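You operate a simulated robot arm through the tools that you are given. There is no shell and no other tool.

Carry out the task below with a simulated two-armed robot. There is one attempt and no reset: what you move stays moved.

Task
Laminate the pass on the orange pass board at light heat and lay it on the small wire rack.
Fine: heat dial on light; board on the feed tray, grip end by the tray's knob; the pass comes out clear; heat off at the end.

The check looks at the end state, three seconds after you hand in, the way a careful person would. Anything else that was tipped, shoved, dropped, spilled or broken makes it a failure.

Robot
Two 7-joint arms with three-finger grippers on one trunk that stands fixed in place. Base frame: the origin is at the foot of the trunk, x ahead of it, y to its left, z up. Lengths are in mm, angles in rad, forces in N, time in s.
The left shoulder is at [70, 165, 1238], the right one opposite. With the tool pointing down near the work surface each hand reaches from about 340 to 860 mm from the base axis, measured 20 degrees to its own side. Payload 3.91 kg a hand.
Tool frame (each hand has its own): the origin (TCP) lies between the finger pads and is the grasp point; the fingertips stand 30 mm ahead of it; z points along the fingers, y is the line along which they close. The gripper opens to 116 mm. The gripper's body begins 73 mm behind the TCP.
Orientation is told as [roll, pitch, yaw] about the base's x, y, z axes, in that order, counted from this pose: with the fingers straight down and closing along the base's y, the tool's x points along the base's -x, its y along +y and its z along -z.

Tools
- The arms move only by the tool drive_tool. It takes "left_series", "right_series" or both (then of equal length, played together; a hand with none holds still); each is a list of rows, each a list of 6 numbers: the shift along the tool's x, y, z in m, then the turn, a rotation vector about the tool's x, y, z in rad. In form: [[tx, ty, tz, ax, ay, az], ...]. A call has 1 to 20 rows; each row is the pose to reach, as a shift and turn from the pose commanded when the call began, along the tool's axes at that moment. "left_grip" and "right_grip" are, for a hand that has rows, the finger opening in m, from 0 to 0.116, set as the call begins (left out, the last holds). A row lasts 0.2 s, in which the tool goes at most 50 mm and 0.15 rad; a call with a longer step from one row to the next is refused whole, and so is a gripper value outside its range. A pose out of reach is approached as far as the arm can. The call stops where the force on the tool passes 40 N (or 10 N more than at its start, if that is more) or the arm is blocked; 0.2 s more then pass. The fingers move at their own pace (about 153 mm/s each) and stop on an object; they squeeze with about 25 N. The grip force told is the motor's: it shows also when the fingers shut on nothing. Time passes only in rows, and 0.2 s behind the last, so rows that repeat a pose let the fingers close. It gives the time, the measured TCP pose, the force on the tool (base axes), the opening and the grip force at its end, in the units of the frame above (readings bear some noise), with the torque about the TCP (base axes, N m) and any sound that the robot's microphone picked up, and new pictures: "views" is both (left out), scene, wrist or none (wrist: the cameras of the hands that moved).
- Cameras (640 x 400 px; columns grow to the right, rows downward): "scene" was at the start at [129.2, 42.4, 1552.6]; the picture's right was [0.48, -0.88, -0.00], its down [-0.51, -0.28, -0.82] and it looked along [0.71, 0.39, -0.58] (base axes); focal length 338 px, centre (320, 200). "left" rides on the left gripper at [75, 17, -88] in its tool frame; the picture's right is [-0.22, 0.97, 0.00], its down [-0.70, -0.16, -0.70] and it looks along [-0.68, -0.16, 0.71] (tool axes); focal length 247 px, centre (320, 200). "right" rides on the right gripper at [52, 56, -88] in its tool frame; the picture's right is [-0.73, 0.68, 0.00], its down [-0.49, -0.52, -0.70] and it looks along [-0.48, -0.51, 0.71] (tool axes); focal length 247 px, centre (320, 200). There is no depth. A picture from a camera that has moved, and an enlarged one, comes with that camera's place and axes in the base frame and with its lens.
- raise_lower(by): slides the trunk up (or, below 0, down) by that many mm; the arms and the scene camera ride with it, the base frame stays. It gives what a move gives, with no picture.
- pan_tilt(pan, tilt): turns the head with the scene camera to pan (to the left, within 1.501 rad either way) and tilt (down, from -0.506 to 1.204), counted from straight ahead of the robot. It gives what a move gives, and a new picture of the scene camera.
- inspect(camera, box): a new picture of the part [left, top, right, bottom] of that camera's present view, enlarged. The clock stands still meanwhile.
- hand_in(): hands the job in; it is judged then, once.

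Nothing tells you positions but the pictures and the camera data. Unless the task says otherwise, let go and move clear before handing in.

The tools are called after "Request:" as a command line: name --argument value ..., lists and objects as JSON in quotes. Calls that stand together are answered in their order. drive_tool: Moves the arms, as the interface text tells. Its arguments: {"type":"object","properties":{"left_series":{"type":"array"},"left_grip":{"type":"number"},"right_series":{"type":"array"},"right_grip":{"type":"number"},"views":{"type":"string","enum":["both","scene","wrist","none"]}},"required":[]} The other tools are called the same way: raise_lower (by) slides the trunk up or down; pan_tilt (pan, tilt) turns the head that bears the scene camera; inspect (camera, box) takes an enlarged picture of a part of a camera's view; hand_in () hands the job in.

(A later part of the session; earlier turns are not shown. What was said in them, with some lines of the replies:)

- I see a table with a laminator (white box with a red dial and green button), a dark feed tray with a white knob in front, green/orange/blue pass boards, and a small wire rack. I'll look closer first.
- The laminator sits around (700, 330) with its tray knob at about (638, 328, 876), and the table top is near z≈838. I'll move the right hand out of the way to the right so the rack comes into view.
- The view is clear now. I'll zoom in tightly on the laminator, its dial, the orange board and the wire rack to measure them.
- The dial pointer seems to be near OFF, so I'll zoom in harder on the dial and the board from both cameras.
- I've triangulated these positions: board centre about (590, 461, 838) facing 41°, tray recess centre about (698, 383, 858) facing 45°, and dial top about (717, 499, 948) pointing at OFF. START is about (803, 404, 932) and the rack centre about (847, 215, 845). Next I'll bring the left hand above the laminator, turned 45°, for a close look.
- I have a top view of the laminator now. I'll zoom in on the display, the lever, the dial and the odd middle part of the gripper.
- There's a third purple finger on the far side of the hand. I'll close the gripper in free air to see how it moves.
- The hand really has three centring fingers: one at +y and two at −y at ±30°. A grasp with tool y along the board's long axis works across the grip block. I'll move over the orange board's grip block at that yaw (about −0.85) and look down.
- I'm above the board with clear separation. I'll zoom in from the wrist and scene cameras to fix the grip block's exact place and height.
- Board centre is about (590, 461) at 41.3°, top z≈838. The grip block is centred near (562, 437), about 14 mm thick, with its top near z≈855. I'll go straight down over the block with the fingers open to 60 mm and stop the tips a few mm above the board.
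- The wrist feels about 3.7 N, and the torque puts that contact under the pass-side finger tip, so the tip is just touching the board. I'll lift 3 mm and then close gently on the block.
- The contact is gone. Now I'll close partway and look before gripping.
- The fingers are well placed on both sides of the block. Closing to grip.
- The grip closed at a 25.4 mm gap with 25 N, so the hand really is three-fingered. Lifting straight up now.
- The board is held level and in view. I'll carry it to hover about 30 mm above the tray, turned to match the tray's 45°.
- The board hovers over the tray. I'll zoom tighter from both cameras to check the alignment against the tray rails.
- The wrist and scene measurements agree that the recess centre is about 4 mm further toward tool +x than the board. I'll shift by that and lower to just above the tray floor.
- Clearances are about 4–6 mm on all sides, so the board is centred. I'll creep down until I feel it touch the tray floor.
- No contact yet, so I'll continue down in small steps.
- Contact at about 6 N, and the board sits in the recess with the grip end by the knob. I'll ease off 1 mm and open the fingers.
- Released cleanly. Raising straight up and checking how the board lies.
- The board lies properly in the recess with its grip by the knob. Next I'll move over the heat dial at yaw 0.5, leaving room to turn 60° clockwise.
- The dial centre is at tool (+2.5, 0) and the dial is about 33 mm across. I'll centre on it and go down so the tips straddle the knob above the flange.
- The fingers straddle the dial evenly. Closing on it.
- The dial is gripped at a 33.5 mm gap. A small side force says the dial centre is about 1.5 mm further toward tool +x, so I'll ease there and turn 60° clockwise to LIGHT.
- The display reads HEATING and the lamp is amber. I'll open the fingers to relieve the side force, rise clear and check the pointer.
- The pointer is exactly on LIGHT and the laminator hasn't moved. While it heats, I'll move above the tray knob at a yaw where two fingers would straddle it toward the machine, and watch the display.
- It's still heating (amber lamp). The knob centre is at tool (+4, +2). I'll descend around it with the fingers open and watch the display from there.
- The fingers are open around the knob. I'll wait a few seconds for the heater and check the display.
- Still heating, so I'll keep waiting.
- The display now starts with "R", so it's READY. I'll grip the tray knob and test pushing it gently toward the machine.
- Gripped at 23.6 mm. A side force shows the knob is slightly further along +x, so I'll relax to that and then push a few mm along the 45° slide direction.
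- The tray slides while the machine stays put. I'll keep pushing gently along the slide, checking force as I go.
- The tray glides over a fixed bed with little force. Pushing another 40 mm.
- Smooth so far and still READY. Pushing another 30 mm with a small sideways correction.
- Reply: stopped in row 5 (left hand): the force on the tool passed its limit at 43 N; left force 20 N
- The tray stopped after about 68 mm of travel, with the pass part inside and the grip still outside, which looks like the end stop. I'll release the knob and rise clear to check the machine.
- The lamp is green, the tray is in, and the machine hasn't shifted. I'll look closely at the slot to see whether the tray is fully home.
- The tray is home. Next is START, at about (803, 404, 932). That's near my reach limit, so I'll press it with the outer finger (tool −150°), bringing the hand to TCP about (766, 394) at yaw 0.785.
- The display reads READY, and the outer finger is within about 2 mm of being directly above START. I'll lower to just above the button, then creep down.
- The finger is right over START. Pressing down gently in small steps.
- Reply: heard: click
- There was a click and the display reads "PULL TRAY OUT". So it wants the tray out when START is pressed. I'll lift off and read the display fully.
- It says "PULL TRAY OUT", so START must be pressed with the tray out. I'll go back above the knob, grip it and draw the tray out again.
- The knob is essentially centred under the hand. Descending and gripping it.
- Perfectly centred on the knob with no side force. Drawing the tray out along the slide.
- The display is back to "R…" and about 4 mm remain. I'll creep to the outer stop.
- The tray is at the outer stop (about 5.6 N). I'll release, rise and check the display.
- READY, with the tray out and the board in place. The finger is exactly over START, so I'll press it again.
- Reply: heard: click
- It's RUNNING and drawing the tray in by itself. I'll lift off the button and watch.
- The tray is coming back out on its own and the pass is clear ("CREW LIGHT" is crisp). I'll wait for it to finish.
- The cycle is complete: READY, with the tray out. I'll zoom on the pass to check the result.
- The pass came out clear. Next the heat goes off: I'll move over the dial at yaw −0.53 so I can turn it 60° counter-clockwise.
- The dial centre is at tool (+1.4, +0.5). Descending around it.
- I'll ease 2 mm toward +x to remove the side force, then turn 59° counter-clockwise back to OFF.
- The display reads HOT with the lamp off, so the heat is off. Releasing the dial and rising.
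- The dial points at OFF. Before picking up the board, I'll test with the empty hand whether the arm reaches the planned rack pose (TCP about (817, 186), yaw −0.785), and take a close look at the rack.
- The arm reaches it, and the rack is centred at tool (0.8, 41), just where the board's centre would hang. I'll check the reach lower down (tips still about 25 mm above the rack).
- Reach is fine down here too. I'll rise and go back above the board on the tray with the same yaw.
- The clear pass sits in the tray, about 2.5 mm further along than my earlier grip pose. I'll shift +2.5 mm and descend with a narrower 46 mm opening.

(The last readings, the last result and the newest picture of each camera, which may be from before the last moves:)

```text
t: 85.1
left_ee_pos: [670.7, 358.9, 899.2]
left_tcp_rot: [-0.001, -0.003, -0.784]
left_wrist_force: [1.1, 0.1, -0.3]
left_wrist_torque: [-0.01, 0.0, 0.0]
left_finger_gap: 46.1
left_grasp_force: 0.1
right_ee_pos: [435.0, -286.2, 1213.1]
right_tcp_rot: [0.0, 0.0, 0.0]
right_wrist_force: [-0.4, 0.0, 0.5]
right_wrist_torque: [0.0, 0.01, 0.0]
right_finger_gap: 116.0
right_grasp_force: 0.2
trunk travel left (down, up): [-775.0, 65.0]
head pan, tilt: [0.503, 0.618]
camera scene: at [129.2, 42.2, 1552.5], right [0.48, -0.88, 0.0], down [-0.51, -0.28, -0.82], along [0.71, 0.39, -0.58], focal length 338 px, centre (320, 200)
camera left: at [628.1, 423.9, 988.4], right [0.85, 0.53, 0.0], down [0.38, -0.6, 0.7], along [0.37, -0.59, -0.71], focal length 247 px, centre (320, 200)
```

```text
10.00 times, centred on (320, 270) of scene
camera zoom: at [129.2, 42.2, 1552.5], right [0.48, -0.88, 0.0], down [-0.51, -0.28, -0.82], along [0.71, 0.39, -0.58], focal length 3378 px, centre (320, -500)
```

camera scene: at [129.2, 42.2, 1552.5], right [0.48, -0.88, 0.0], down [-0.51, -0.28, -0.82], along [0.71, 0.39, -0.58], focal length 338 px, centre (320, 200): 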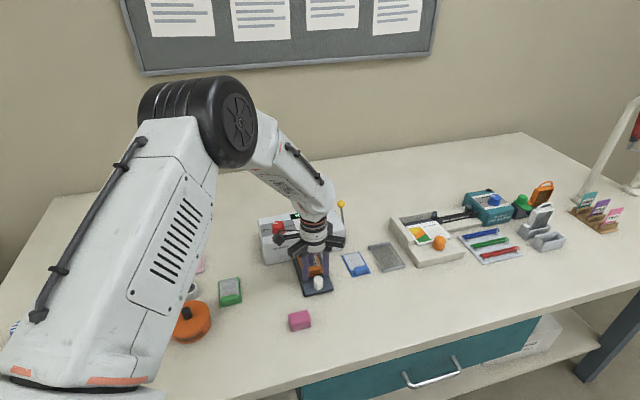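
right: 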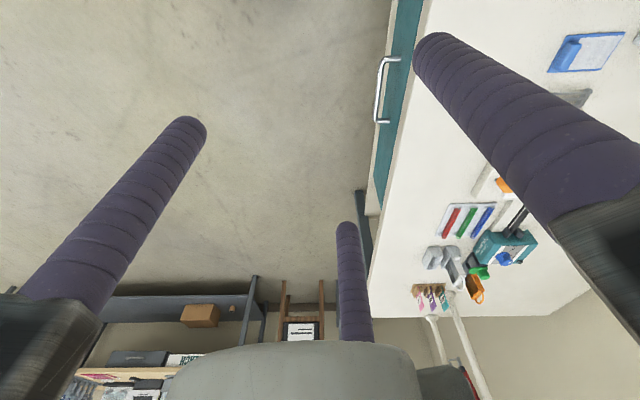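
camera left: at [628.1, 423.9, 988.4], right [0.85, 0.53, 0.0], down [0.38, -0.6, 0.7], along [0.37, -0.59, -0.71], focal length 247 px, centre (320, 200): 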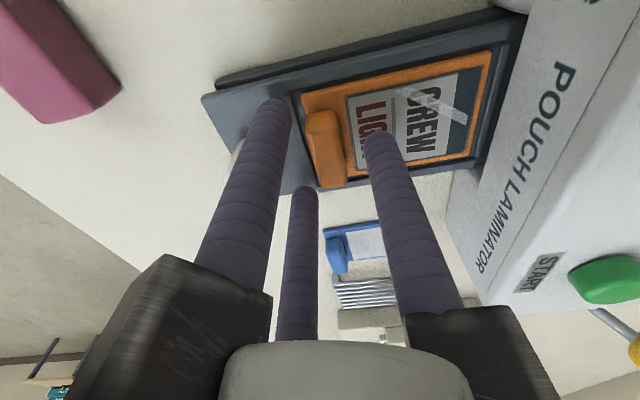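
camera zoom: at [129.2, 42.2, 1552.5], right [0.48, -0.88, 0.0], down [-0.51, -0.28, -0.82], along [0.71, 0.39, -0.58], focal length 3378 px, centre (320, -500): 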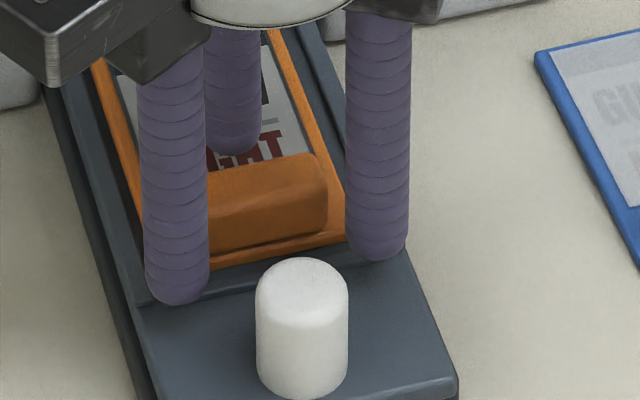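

Fingers are on both sides of the block, clear of the knob and pass. Closing to grip.

Request:
drive_tool --left_series '[[0, 0, 0.001, 0, 0, 0], [0, 0, 0.001, 0, 0, 0], [0, 0, 0.001, 0, 0, 0], [0, 0, 0.001, 0, 0, 0]]' --left_grip 0.0 --views "wrist"

Request:
inspect --camera "left" --box '[220, 50, 520, 220]'

```text
t: 86.1
left_ee_pos: [669.0, 358.6, 898.5]
left_tcp_rot: [0.001, -0.001, -0.783]
left_wrist_force: [-0.1, -0.3, 3.7]
left_wrist_torque: [0.05, -0.01, 0.0]
left_finger_gap: 25.1
left_grasp_force: 25.1
right_ee_pos: [434.3, -286.5, 1213.2]
right_tcp_rot: [-0.001, 0.0, 0.0]
right_wrist_force: [-1.3, -1.0, -0.7]
right_wrist_torque: [0.0, -0.02, -0.02]
right_finger_gap: 115.9
right_grasp_force: 0.1
trunk travel left (down, up): [-775.0, 65.0]
head pan, tilt: [0.503, 0.618]
camera left: at [627.8, 423.8, 988.1], right [0.85, 0.53, 0.0], down [0.38, -0.6, 0.7], along [0.37, -0.59, -0.71], focal length 247 px, centre (320, 200)
```

left: 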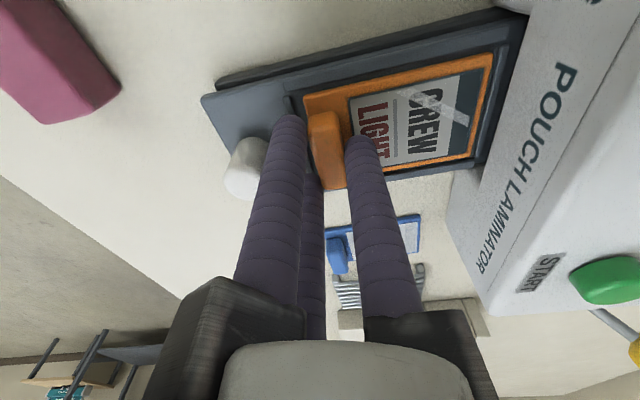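

```text
2.13 times, centred on (370, 135) of left
camera zoom: at [627.8, 423.8, 988.1], right [0.85, 0.53, 0.0], down [0.38, -0.6, 0.7], along [0.37, -0.59, -0.71], focal length 527 px, centre (213, 339)
```

zoom: 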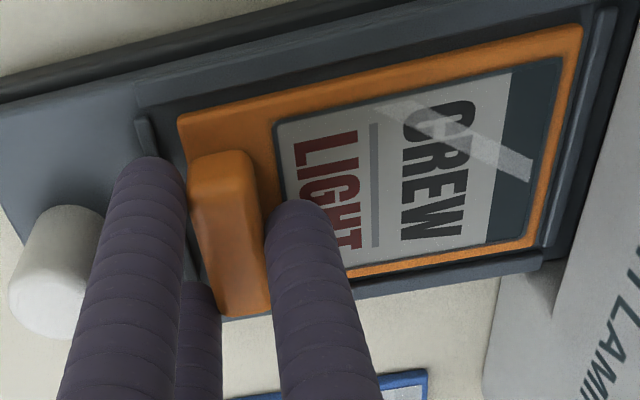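

Gripped at 25.1 mm as before. Lifting slowly straight out of the recess, then higher.

Request:
drive_tool --left_series '[[0, 0, -0.004, 0, 0, 0], [0, 0, -0.01, 0, 0, 0], [0, 0, -0.025, 0, 0, 0], [0, 0, -0.05, 0, 0, 0], [0, 0, -0.08, 0, 0, 0], [0, 0, -0.1, 0, 0, 0], [0, 0, -0.1, 0, 0, 0]]'

Request:
inspect --camera "scene" --box '[270, 220, 350, 300]'

Request:
inspect --camera "left" --box '[240, 30, 520, 200]'

```text
t: 87.7
left_ee_pos: [669.7, 357.9, 996.5]
left_tcp_rot: [0.0, -0.001, -0.784]
left_wrist_force: [0.2, -0.2, -0.7]
left_wrist_torque: [-0.02, 0.02, -0.02]
left_finger_gap: 25.1
left_grasp_force: 25.0
right_ee_pos: [433.5, -286.4, 1213.8]
right_tcp_rot: [0.001, 0.003, 0.0]
right_wrist_force: [-0.4, -0.1, 0.2]
right_wrist_torque: [-0.02, 0.02, 0.01]
right_finger_gap: 115.9
right_grasp_force: 0.1
trunk travel left (down, up): [-775.0, 65.0]
head pan, tilt: [0.503, 0.618]
camera scene: at [129.6, 42.4, 1552.5], right [0.48, -0.88, 0.0], down [-0.51, -0.28, -0.82], along [0.71, 0.39, -0.58], focal length 338 px, centre (320, 200)
camera left: at [627.9, 423.2, 1087.1], right [0.85, 0.53, 0.0], down [0.38, -0.6, 0.7], along [0.37, -0.59, -0.71], focal length 247 px, centre (320, 200)
```

scene: 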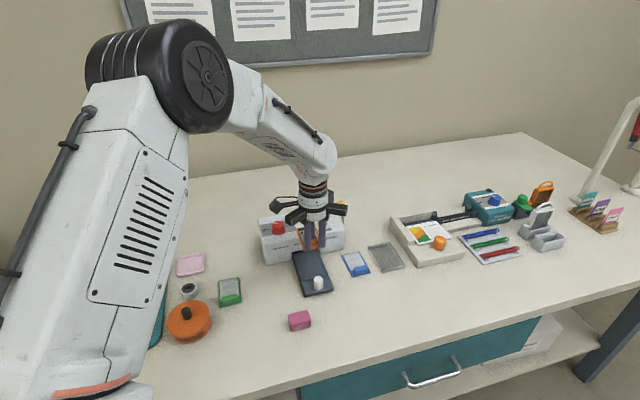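
left: 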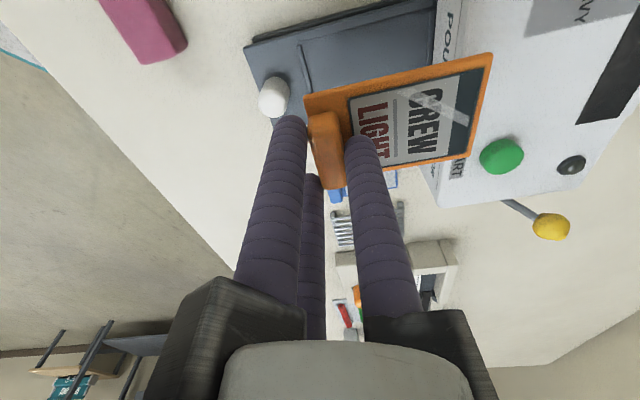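

```text
5.00 times, centred on (310, 260) of scene
camera zoom: at [129.6, 42.4, 1552.5], right [0.48, -0.88, 0.0], down [-0.51, -0.28, -0.82], along [0.71, 0.39, -0.58], focal length 1689 px, centre (370, -100)
```

zoom: 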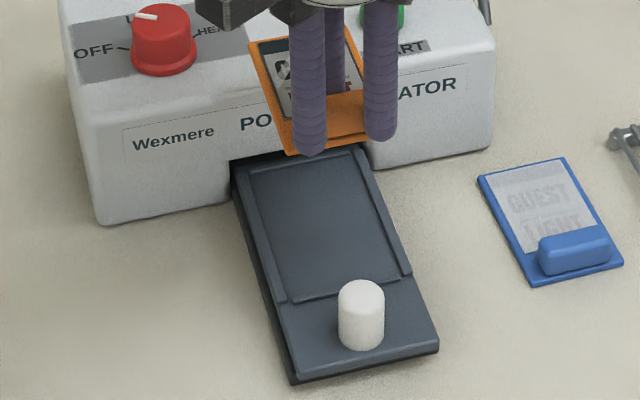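

```text
2.29 times, centred on (380, 115) of left
camera zoom: at [627.9, 423.2, 1087.1], right [0.85, 0.53, 0.0], down [0.38, -0.6, 0.7], along [0.37, -0.59, -0.71], focal length 564 px, centre (183, 394)
```

zoom: 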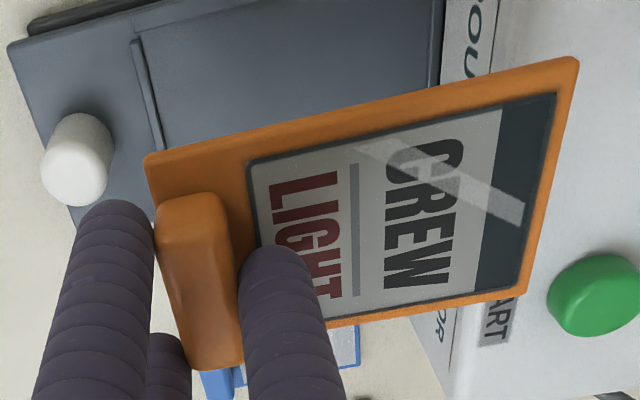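

The board is held level, and the tray and machine are undisturbed. Carrying it across to hover above the wire rack.

Request:
drive_tool --left_series '[[-0.03, -0.002, 0, 0, 0, 0], [-0.068, -0.005, 0, 0, 0, 0], [-0.106, -0.008, 0, 0, 0, 0], [-0.144, -0.011, 0, 0, 0, 0], [-0.182, -0.014, 0, 0, 0, 0], [-0.213, -0.016, 0, 0, 0, 0], [-0.2284, -0.0169, 0.01, 0, 0, 0], [-0.2284, -0.0169, 0.04, 0, 0, 0], [-0.2284, -0.0169, 0.07, 0, 0, 0], [-0.2284, -0.0169, 0.085, 0, 0, 0], [-0.2284, -0.0169, 0.085, 0, 0, 0]]'

Request:
inspect --camera "left" --box '[240, 20, 540, 210]'

Request:
inspect --camera "scene" --box '[350, 215, 430, 285]'

```text
t: 90.1
left_ee_pos: [818.2, 184.3, 912.9]
left_tcp_rot: [0.0, -0.001, -0.782]
left_wrist_force: [-0.1, -0.8, -0.6]
left_wrist_torque: [-0.05, -0.01, 0.02]
left_finger_gap: 25.1
left_grasp_force: 25.5
right_ee_pos: [433.2, -286.5, 1213.5]
right_tcp_rot: [0.0, 0.0, 0.0]
right_wrist_force: [-0.8, -0.1, 0.1]
right_wrist_torque: [0.0, 0.0, -0.01]
right_finger_gap: 115.7
right_grasp_force: 0.2
trunk travel left (down, up): [-775.0, 65.0]
head pan, tilt: [0.503, 0.618]
camera scene: at [129.1, 42.4, 1552.6], right [0.48, -0.88, 0.0], down [-0.51, -0.28, -0.82], along [0.71, 0.39, -0.58], focal length 338 px, centre (320, 200)
camera left: at [776.0, 250.6, 1002.8], right [0.85, 0.53, 0.0], down [0.38, -0.6, 0.7], along [0.37, -0.59, -0.71], focal length 247 px, centre (320, 200)
```

scene: 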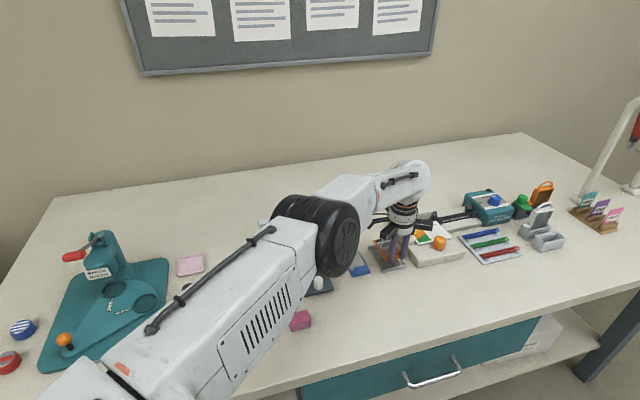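
left: 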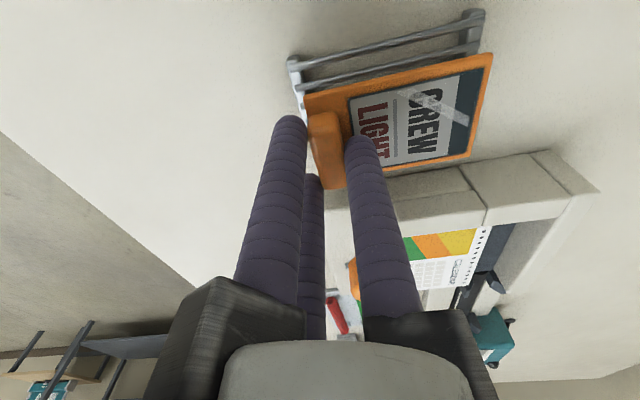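

```text
2.11 times, centred on (390, 115) of left
camera zoom: at [776.0, 250.6, 1002.8], right [0.85, 0.53, 0.0], down [0.38, -0.6, 0.7], along [0.37, -0.59, -0.71], focal length 520 px, centre (173, 379)
```

zoom: 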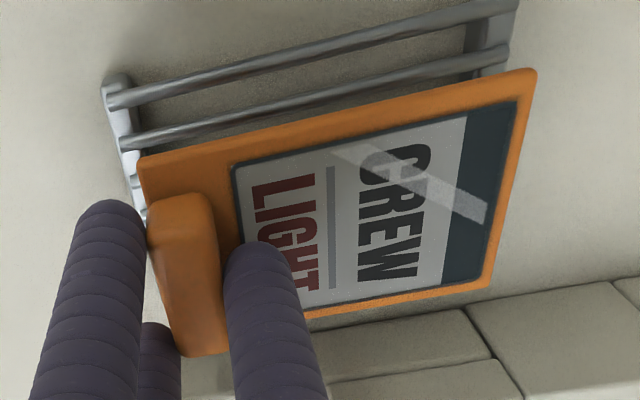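

```text
5.71 times, centred on (390, 250) of scene
camera zoom: at [129.1, 42.4, 1552.6], right [0.48, -0.88, 0.0], down [-0.51, -0.28, -0.82], along [0.71, 0.39, -0.58], focal length 1930 px, centre (-80, -86)
```

zoom: 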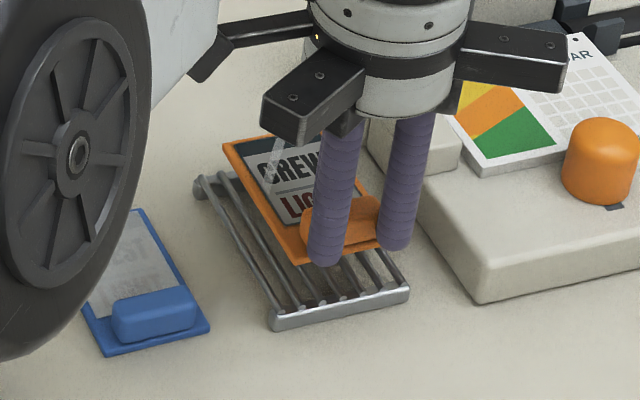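

The board is centred over the rack, with margins of at least 5 mm on all sides. Lowering to just above it.

Request:
drive_tool --left_series '[[0, 0, 0.008, 0, 0, 0], [0, 0, 0.016, 0, 0, 0], [0, 0, 0.021, 0, 0, 0], [0, 0, 0.021, 0, 0, 0]]' --views "none"

Request:
inspect --camera "scene" --box '[365, 235, 415, 275]'

Request:
inspect --camera "left" --box '[240, 20, 540, 210]'

```text
t: 91.1
left_ee_pos: [818.7, 184.7, 892.8]
left_tcp_rot: [0.001, -0.001, -0.784]
left_wrist_force: [-0.4, 0.8, 0.2]
left_wrist_torque: [0.01, -0.02, -0.01]
left_finger_gap: 25.0
left_grasp_force: 24.6
right_ee_pos: [434.9, -286.0, 1213.6]
right_tcp_rot: [0.0, -0.001, 0.001]
right_wrist_force: [-0.1, 0.1, 0.0]
right_wrist_torque: [0.03, 0.02, 0.0]
right_finger_gap: 116.2
right_grasp_force: 0.0
trunk travel left (down, up): [-775.0, 65.0]
head pan, tilt: [0.503, 0.618]
```

```text
10.00 times, centred on (390, 255) of scene
camera zoom: at [129.1, 42.2, 1552.6], right [0.48, -0.88, 0.0], down [-0.51, -0.28, -0.82], along [0.71, 0.39, -0.58], focal length 3378 px, centre (-380, -350)
```

zoom: 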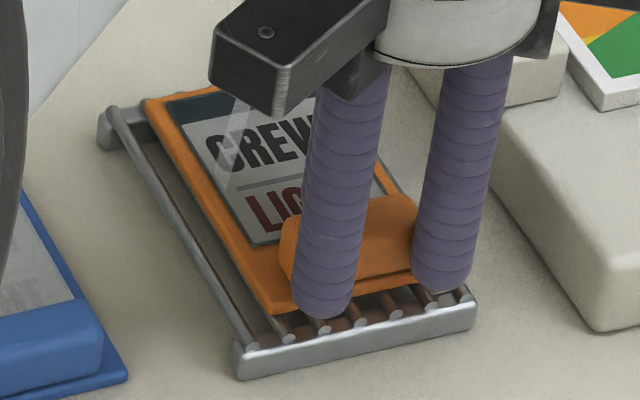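

```text
2.11 times, centred on (390, 115) of left
camera zoom: at [776.8, 250.1, 982.3], right [0.85, 0.53, 0.0], down [0.38, -0.6, 0.7], along [0.37, -0.59, -0.71], focal length 520 px, centre (173, 379)
```

zoom: 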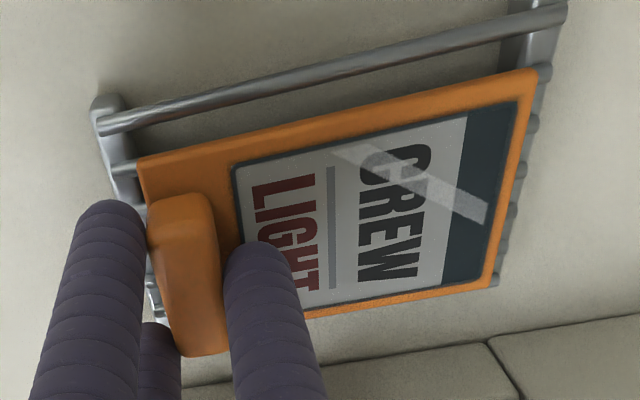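

Good alignment, about 9 mm above the rods. Creeping down to contact.

Request:
drive_tool --left_series '[[0, 0, 0.003, 0, 0, 0], [0, 0, 0.005, 0, 0, 0], [0, 0, 0.005, 0, 0, 0]]' --views "none"

Request:
drive_tool --left_series '[[0, 0, 0.001, 0, 0, 0], [0, 0, 0.002, 0, 0, 0], [0, 0, 0.002, 0, 0, 0]]' --views "none"

```text
t: 91.9
left_ee_pos: [819.4, 184.7, 892.6]
left_tcp_rot: [0.004, -0.006, -0.785]
left_wrist_force: [4.8, 1.5, 25.0]
left_wrist_torque: [0.28, 0.04, -0.04]
left_finger_gap: 25.0
left_grasp_force: 25.1
right_ee_pos: [431.7, -287.5, 1215.9]
right_tcp_rot: [0.003, -0.001, 0.0]
right_wrist_force: [-0.2, 0.3, -0.3]
right_wrist_torque: [-0.02, 0.01, 0.02]
right_finger_gap: 115.8
right_grasp_force: 0.0
trunk travel left (down, up): [-775.0, 65.0]
head pan, tilt: [0.503, 0.618]
```

```text
t: 92.7
left_ee_pos: [818.6, 185.5, 892.6]
left_tcp_rot: [0.008, -0.009, -0.783]
left_wrist_force: [3.6, 2.5, 35.4]
left_wrist_torque: [0.32, 0.0, -0.04]
left_finger_gap: 25.1
left_grasp_force: 25.1
right_ee_pos: [428.8, -288.0, 1216.2]
right_tcp_rot: [0.002, -0.005, -0.001]
right_wrist_force: [-0.4, 0.2, -0.3]
right_wrist_torque: [-0.02, 0.03, 0.01]
right_finger_gap: 116.0
right_grasp_force: 0.1
trunk travel left (down, up): [-775.0, 65.0]
head pan, tilt: [0.503, 0.618]
```

The force rose sooner than expected (35 N), so I'm backing off right away to look.

Request:
drive_tool --left_series '[[0, 0, -0.006, 0, 0, 0], [0, 0, -0.0065, 0, 0, 0]]' --views "both"

Request:
inspect --camera "scene" --box '[365, 235, 415, 275]'

Request:
inspect --camera "left" --box '[240, 20, 540, 210]'

```text
t: 93.3
left_ee_pos: [817.2, 184.7, 892.2]
left_tcp_rot: [0.0, -0.003, -0.785]
left_wrist_force: [5.7, 0.1, 17.5]
left_wrist_torque: [-0.14, -0.41, -0.01]
left_finger_gap: 25.1
left_grasp_force: 25.3
right_ee_pos: [432.6, -287.6, 1214.4]
right_tcp_rot: [0.002, 0.0, 0.0]
right_wrist_force: [-0.8, 0.1, -0.7]
right_wrist_torque: [0.02, -0.03, 0.0]
right_finger_gap: 115.9
right_grasp_force: 0.0
trunk travel left (down, up): [-775.0, 65.0]
head pan, tilt: [0.503, 0.618]
camera scene: at [127.0, 41.6, 1552.6], right [0.48, -0.88, 0.0], down [-0.51, -0.28, -0.82], along [0.72, 0.39, -0.58], focal length 338 px, centre (320, 200)
camera left: at [775.4, 250.0, 981.6], right [0.85, 0.53, 0.0], down [0.38, -0.6, 0.7], along [0.37, -0.59, -0.71], focal length 247 px, centre (320, 200)
```

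scene: 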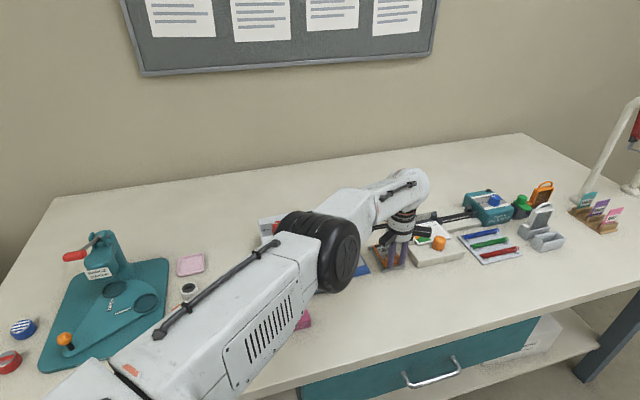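
left: 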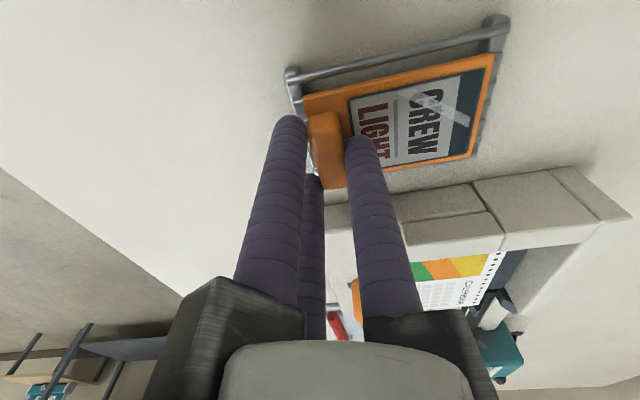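

```text
10.00 times, centred on (390, 255) of scene
camera zoom: at [127.0, 41.6, 1552.6], right [0.48, -0.88, 0.0], down [-0.51, -0.28, -0.82], along [0.72, 0.39, -0.58], focal length 3378 px, centre (-380, -350)
```

zoom: 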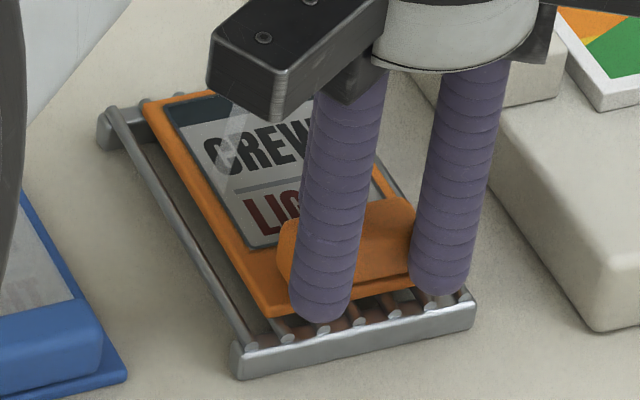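

```text
2.11 times, centred on (390, 115) of left
camera zoom: at [775.4, 250.0, 981.6], right [0.85, 0.53, 0.0], down [0.38, -0.6, 0.7], along [0.37, -0.59, -0.71], focal length 520 px, centre (173, 379)
```

zoom: 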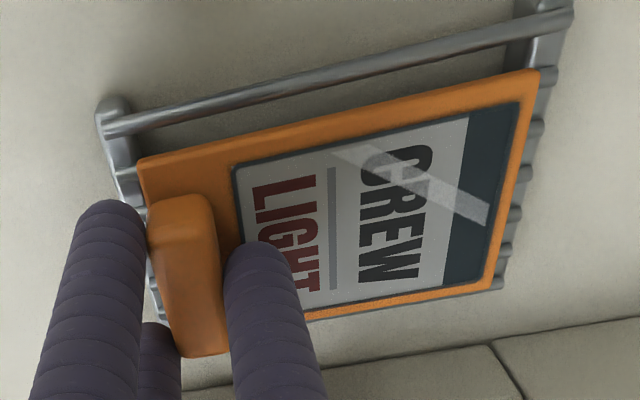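

The board is resting on the rods; the rack is just taller than I had judged. I'll ease up 2 mm at a time until the force is small before releasing.

Request:
drive_tool --left_series '[[0, 0, -0.001, 0, 0, 0], [0, 0, -0.0015, 0, 0, 0], [0, 0, -0.0015, 0, 0, 0]]' --views "none"

```text
t: 94.1
left_ee_pos: [817.3, 186.0, 892.4]
left_tcp_rot: [-0.003, 0.0, -0.785]
left_wrist_force: [-0.6, -1.7, 5.7]
left_wrist_torque: [-0.12, -0.06, -0.05]
left_finger_gap: 25.1
left_grasp_force: 25.0
right_ee_pos: [432.7, -287.2, 1213.1]
right_tcp_rot: [0.002, 0.001, 0.0]
right_wrist_force: [-0.1, -0.3, -0.1]
right_wrist_torque: [-0.01, 0.01, -0.02]
right_finger_gap: 116.0
right_grasp_force: 0.0
trunk travel left (down, up): [-775.0, 65.0]
head pan, tilt: [0.503, 0.618]
```

Now 5.7 N. A little more easing, then I'll check closely before opening.

Request:
drive_tool --left_series '[[0, 0, -0.0006, 0, 0, 0], [0, 0, -0.0006, 0, 0, 0]]' --views "none"

Request:
inspect --camera "scene" --box '[368, 240, 408, 270]'

Request:
inspect --camera "left" --box '[270, 30, 510, 180]'

```text
t: 94.7
left_ee_pos: [818.4, 186.6, 892.2]
left_tcp_rot: [-0.002, 0.0, -0.783]
left_wrist_force: [0.7, -0.6, -0.8]
left_wrist_torque: [-0.01, 0.01, 0.03]
left_finger_gap: 25.3
left_grasp_force: 24.7
right_ee_pos: [433.3, -286.8, 1213.8]
right_tcp_rot: [0.002, -0.001, 0.0]
right_wrist_force: [0.3, 0.3, -0.4]
right_wrist_torque: [0.03, 0.01, 0.0]
right_finger_gap: 116.3
right_grasp_force: 0.0
trunk travel left (down, up): [-775.0, 65.0]
head pan, tilt: [0.503, 0.618]
```

```text
13.33 times, centred on (388, 255) of scene
camera zoom: at [129.3, 42.3, 1552.4], right [0.48, -0.88, 0.0], down [-0.51, -0.28, -0.82], along [0.71, 0.39, -0.58], focal length 4504 px, centre (-587, -533)
```

zoom: 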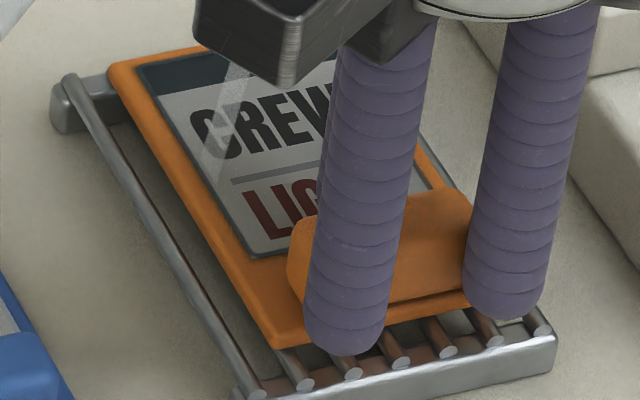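

```text
2.67 times, centred on (390, 105) of left
camera zoom: at [777.0, 251.3, 982.3], right [0.85, 0.53, 0.0], down [0.38, -0.6, 0.7], along [0.37, -0.59, -0.71], focal length 659 px, centre (133, 453)
```

zoom: 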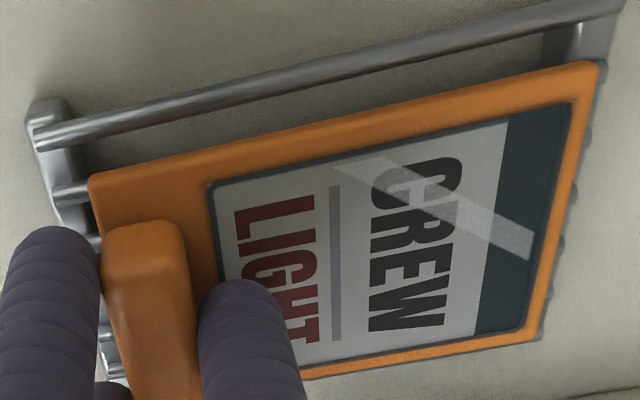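

The force is about zero and the board lies centred across the rods. Opening the fingers.

Request:
drive_tool --left_series '[[0, 0, 0, 0, 0, 0], [0, 0, 0, 0, 0, 0], [0, 0, 0, 0, 0, 0]]' --left_grip 0.042 --views "wrist"

Request:
inspect --camera "scene" --box '[368, 240, 408, 270]'

```text
t: 95.5
left_ee_pos: [819.8, 185.8, 892.9]
left_tcp_rot: [0.002, 0.0, -0.785]
left_wrist_force: [0.8, 0.2, 0.0]
left_wrist_torque: [0.01, -0.01, 0.0]
left_finger_gap: 41.7
left_grasp_force: 0.1
right_ee_pos: [432.8, -287.0, 1214.3]
right_tcp_rot: [0.0, 0.0, 0.0]
right_wrist_force: [-0.5, 0.6, -0.3]
right_wrist_torque: [-0.02, 0.04, -0.02]
right_finger_gap: 116.2
right_grasp_force: 0.1
trunk travel left (down, up): [-775.0, 65.0]
head pan, tilt: [0.503, 0.618]
camera left: at [777.4, 250.9, 983.1], right [0.85, 0.53, 0.0], down [0.38, -0.6, 0.7], along [0.37, -0.59, -0.71], focal length 247 px, centre (320, 200)
```

left: 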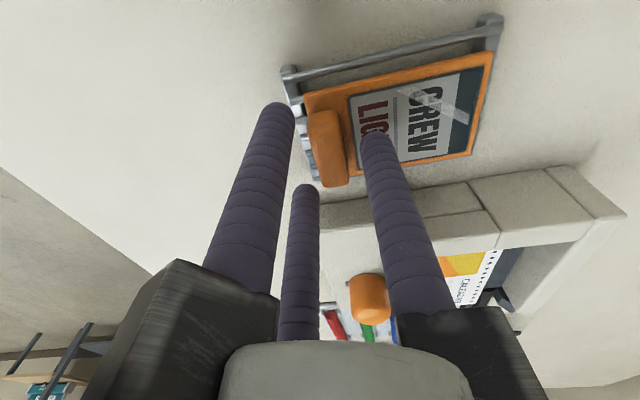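

```text
13.33 times, centred on (388, 255) of scene
camera zoom: at [129.2, 42.2, 1552.6], right [0.48, -0.88, 0.0], down [-0.51, -0.28, -0.82], along [0.71, 0.39, -0.58], focal length 4504 px, centre (-587, -533)
```

zoom: 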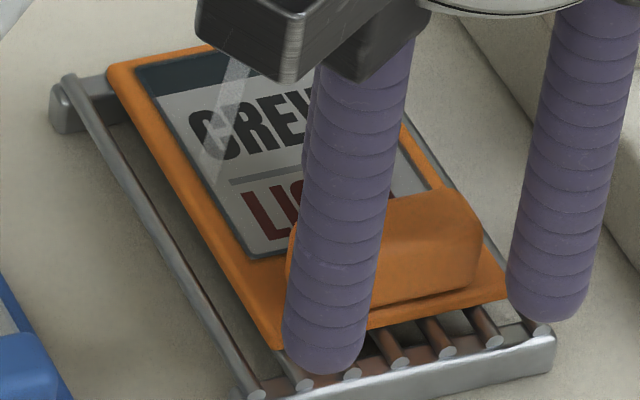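

Released, and the board stays put on the rack. Rising straight up, then backing off toward the robot to a clear spot.

Request:
drive_tool --left_series '[[0, 0, -0.01, 0, 0, 0], [0, 0, -0.035, 0, 0, 0], [0, 0, -0.075, 0, 0, 0], [0, 0, -0.12, 0, 0, 0], [0, 0, -0.16, 0, 0, 0], [0, 0, -0.16, 0, 0, 0]]'

Request:
inspect --camera "scene" --box '[345, 225, 425, 285]'

Request:
inspect --camera "left" --box '[260, 0, 460, 110]'

```text
t: 96.9
left_ee_pos: [814.8, 187.0, 1051.9]
left_tcp_rot: [-0.003, -0.003, -0.786]
left_wrist_force: [0.6, -0.2, 0.1]
left_wrist_torque: [0.0, 0.07, 0.0]
left_finger_gap: 42.0
left_grasp_force: 0.1
right_ee_pos: [434.7, -286.0, 1214.3]
right_tcp_rot: [-0.001, 0.002, -0.001]
right_wrist_force: [-0.7, -1.5, -0.2]
right_wrist_torque: [0.05, 0.0, 0.03]
right_finger_gap: 115.7
right_grasp_force: 0.0
trunk travel left (down, up): [-775.0, 65.0]
head pan, tilt: [0.503, 0.618]
camera scene: at [130.0, 42.3, 1552.5], right [0.48, -0.88, 0.0], down [-0.51, -0.28, -0.82], along [0.71, 0.39, -0.58], focal length 338 px, centre (320, 200)
camera left: at [774.0, 252.1, 1141.7], right [0.85, 0.53, 0.0], down [0.38, -0.6, 0.7], along [0.37, -0.59, -0.71], focal length 247 px, centre (320, 200)
```

scene: 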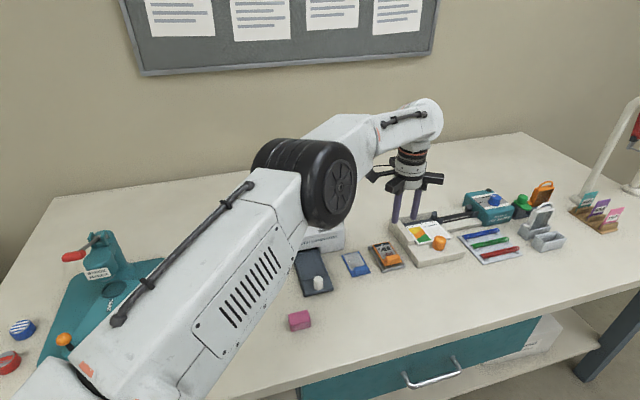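
left: 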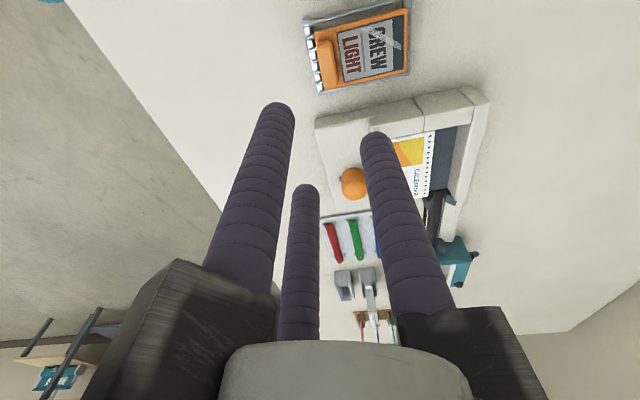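

```text
6.67 times, centred on (385, 255) of scene
camera zoom: at [130.0, 42.3, 1552.5], right [0.48, -0.88, 0.0], down [-0.51, -0.28, -0.82], along [0.71, 0.39, -0.58], focal length 2252 px, centre (-113, -167)
```

zoom: 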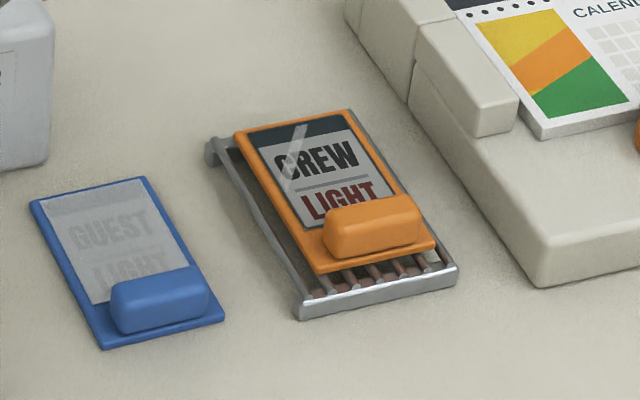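

```text
3.20 times, centred on (360, 55) of left
camera zoom: at [774.0, 252.1, 1141.7], right [0.85, 0.53, 0.0], down [0.38, -0.6, 0.7], along [0.37, -0.59, -0.71], focal length 790 px, centre (192, 664)
```

zoom: 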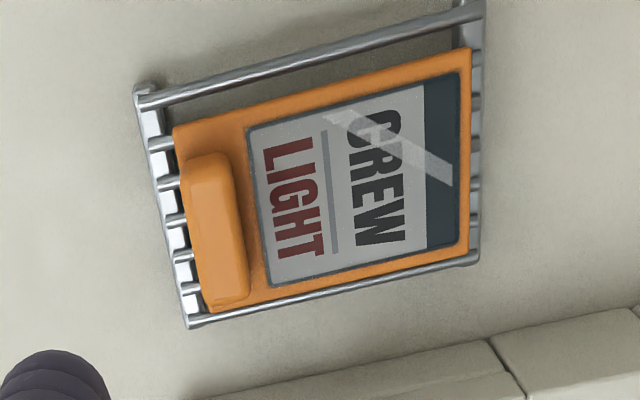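

The board lies squarely on the rack with the clear pass facing up, and the rack hasn't moved. Retracting the arm to a clear spot, then I'll check the whole bench.

Request:
drive_tool --left_series '[[0.01, -0.002, -0.035, 0, 0, 0], [0.04, -0.008, -0.065, 0, 0, 0], [0.075, -0.016, -0.085, 0, 0, 0], [0.11, -0.024, -0.105, 0, 0, 0], [0.148, -0.032, -0.125, 0, 0, 0], [0.186, -0.04, -0.145, 0, 0, 0], [0.224, -0.048, -0.165, 0, 0, 0], [0.262, -0.056, -0.185, 0, 0, 0], [0.297, -0.0636, -0.2, 0, 0, 0], [0.297, -0.0636, -0.2, 0, 0, 0]]' --views "none"

Request:
drive_tool --left_series '[[0.03, -0.01, 0, 0, 0, -0.1], [0.07, -0.02, 0, 0, 0, -0.2], [0.11, -0.03, 0, 0, 0, -0.3], [0.15, -0.03, 0, 0, 0, -0.4], [0.19, -0.03, 0, 0, 0, -0.5], [0.19, -0.03, 0, 0, 0, -0.5]]'

Request:
inspect --camera "scene" --box '[250, 195, 410, 300]'

```text
t: 99.1
left_ee_pos: [564.3, 351.0, 1253.2]
left_tcp_rot: [-0.004, 0.0, -0.784]
left_wrist_force: [0.0, 0.4, -0.2]
left_wrist_torque: [0.02, 0.03, 0.0]
left_finger_gap: 42.0
left_grasp_force: 0.1
right_ee_pos: [435.0, -286.4, 1213.5]
right_tcp_rot: [0.0, 0.001, -0.001]
right_wrist_force: [0.3, 0.0, 0.2]
right_wrist_torque: [0.01, 0.0, 0.04]
right_finger_gap: 115.6
right_grasp_force: 0.1
trunk travel left (down, up): [-775.0, 65.0]
head pan, tilt: [0.503, 0.618]
```

```text
t: 100.5
left_ee_pos: [409.2, 464.2, 1251.7]
left_tcp_rot: [0.001, -0.002, -0.282]
left_wrist_force: [0.2, -0.8, 0.8]
left_wrist_torque: [0.03, 0.0, -0.05]
left_finger_gap: 41.8
left_grasp_force: 0.0
right_ee_pos: [434.9, -287.9, 1213.6]
right_tcp_rot: [0.002, 0.002, -0.001]
right_wrist_force: [-0.4, -0.1, -0.2]
right_wrist_torque: [0.02, 0.01, -0.01]
right_finger_gap: 116.0
right_grasp_force: 0.0
trunk travel left (down, up): [-775.0, 65.0]
head pan, tilt: [0.503, 0.618]
camera scene: at [129.6, 40.8, 1552.6], right [0.48, -0.88, 0.0], down [-0.51, -0.28, -0.82], along [0.71, 0.39, -0.58], focal length 338 px, centre (320, 200)
camera left: at [340.8, 501.6, 1341.1], right [0.49, 0.87, 0.0], down [0.62, -0.35, 0.7], along [0.61, -0.34, -0.71], focal length 247 px, centre (320, 200)
```

scene: 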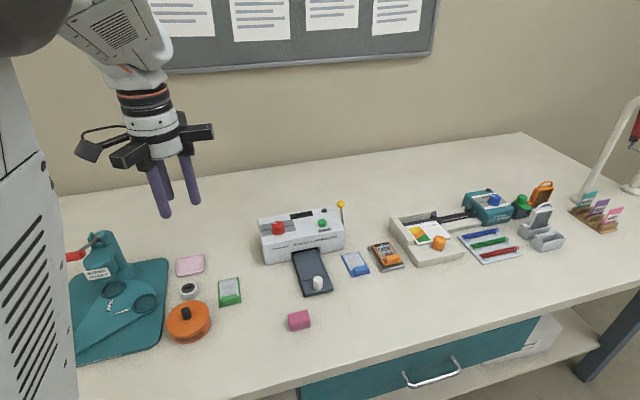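
left: 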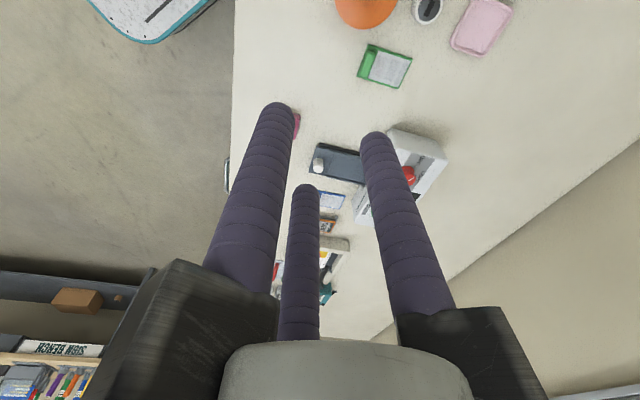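

```text
3.81 times, centred on (330, 248) of scene
camera zoom: at [129.6, 40.8, 1552.6], right [0.48, -0.88, 0.0], down [-0.51, -0.28, -0.82], along [0.71, 0.39, -0.58], focal length 1287 px, centre (282, 19)
```

zoom: 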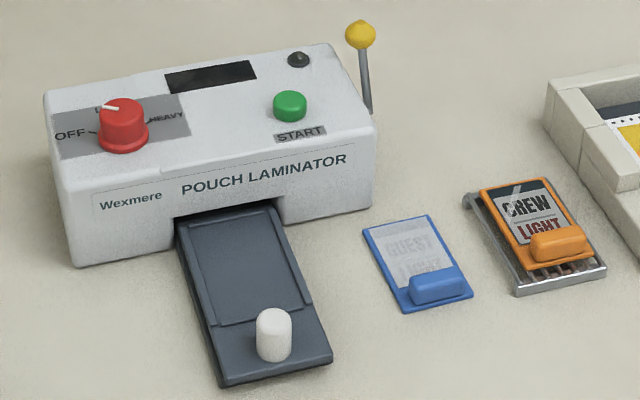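

All is in place. The clear CREW/LIGHT pass lies on the wire rack, the dial is on OFF with the display dark, the tray is back out, and nothing else has been moved. Both hands are clear, so I'm handing in.

Request:
hand_in

```text
The job is handed in.
```

The orange board's pass is laminated at light heat and lies on the small wire rack. The job is handed in; I haven't seen the result of the check.

- **Pass:** it came out clear, with the "CREW / LIGHT" print sharp, and it lies face up on the rack.
- **Heat:** I ran it with the dial on light and turned it to OFF afterwards. The display was dark by the end.
- **Tray:** the board went in with its grip end by the knob, and the empty tray is back out where it started.
- **Extra START press:** at first I pushed the tray in by hand, and START only showed "PULL TRAY OUT". I drew the tray back out and pressed START again. It then pulled the tray in and out on its own.
- **Placing on the rack:** I pressed the board down to about 35 N because the rack was taller than I'd judged. I eased off before letting go, and the rack didn't move.

Nothing else on the bench looks moved in the final picture, and both hands are clear.
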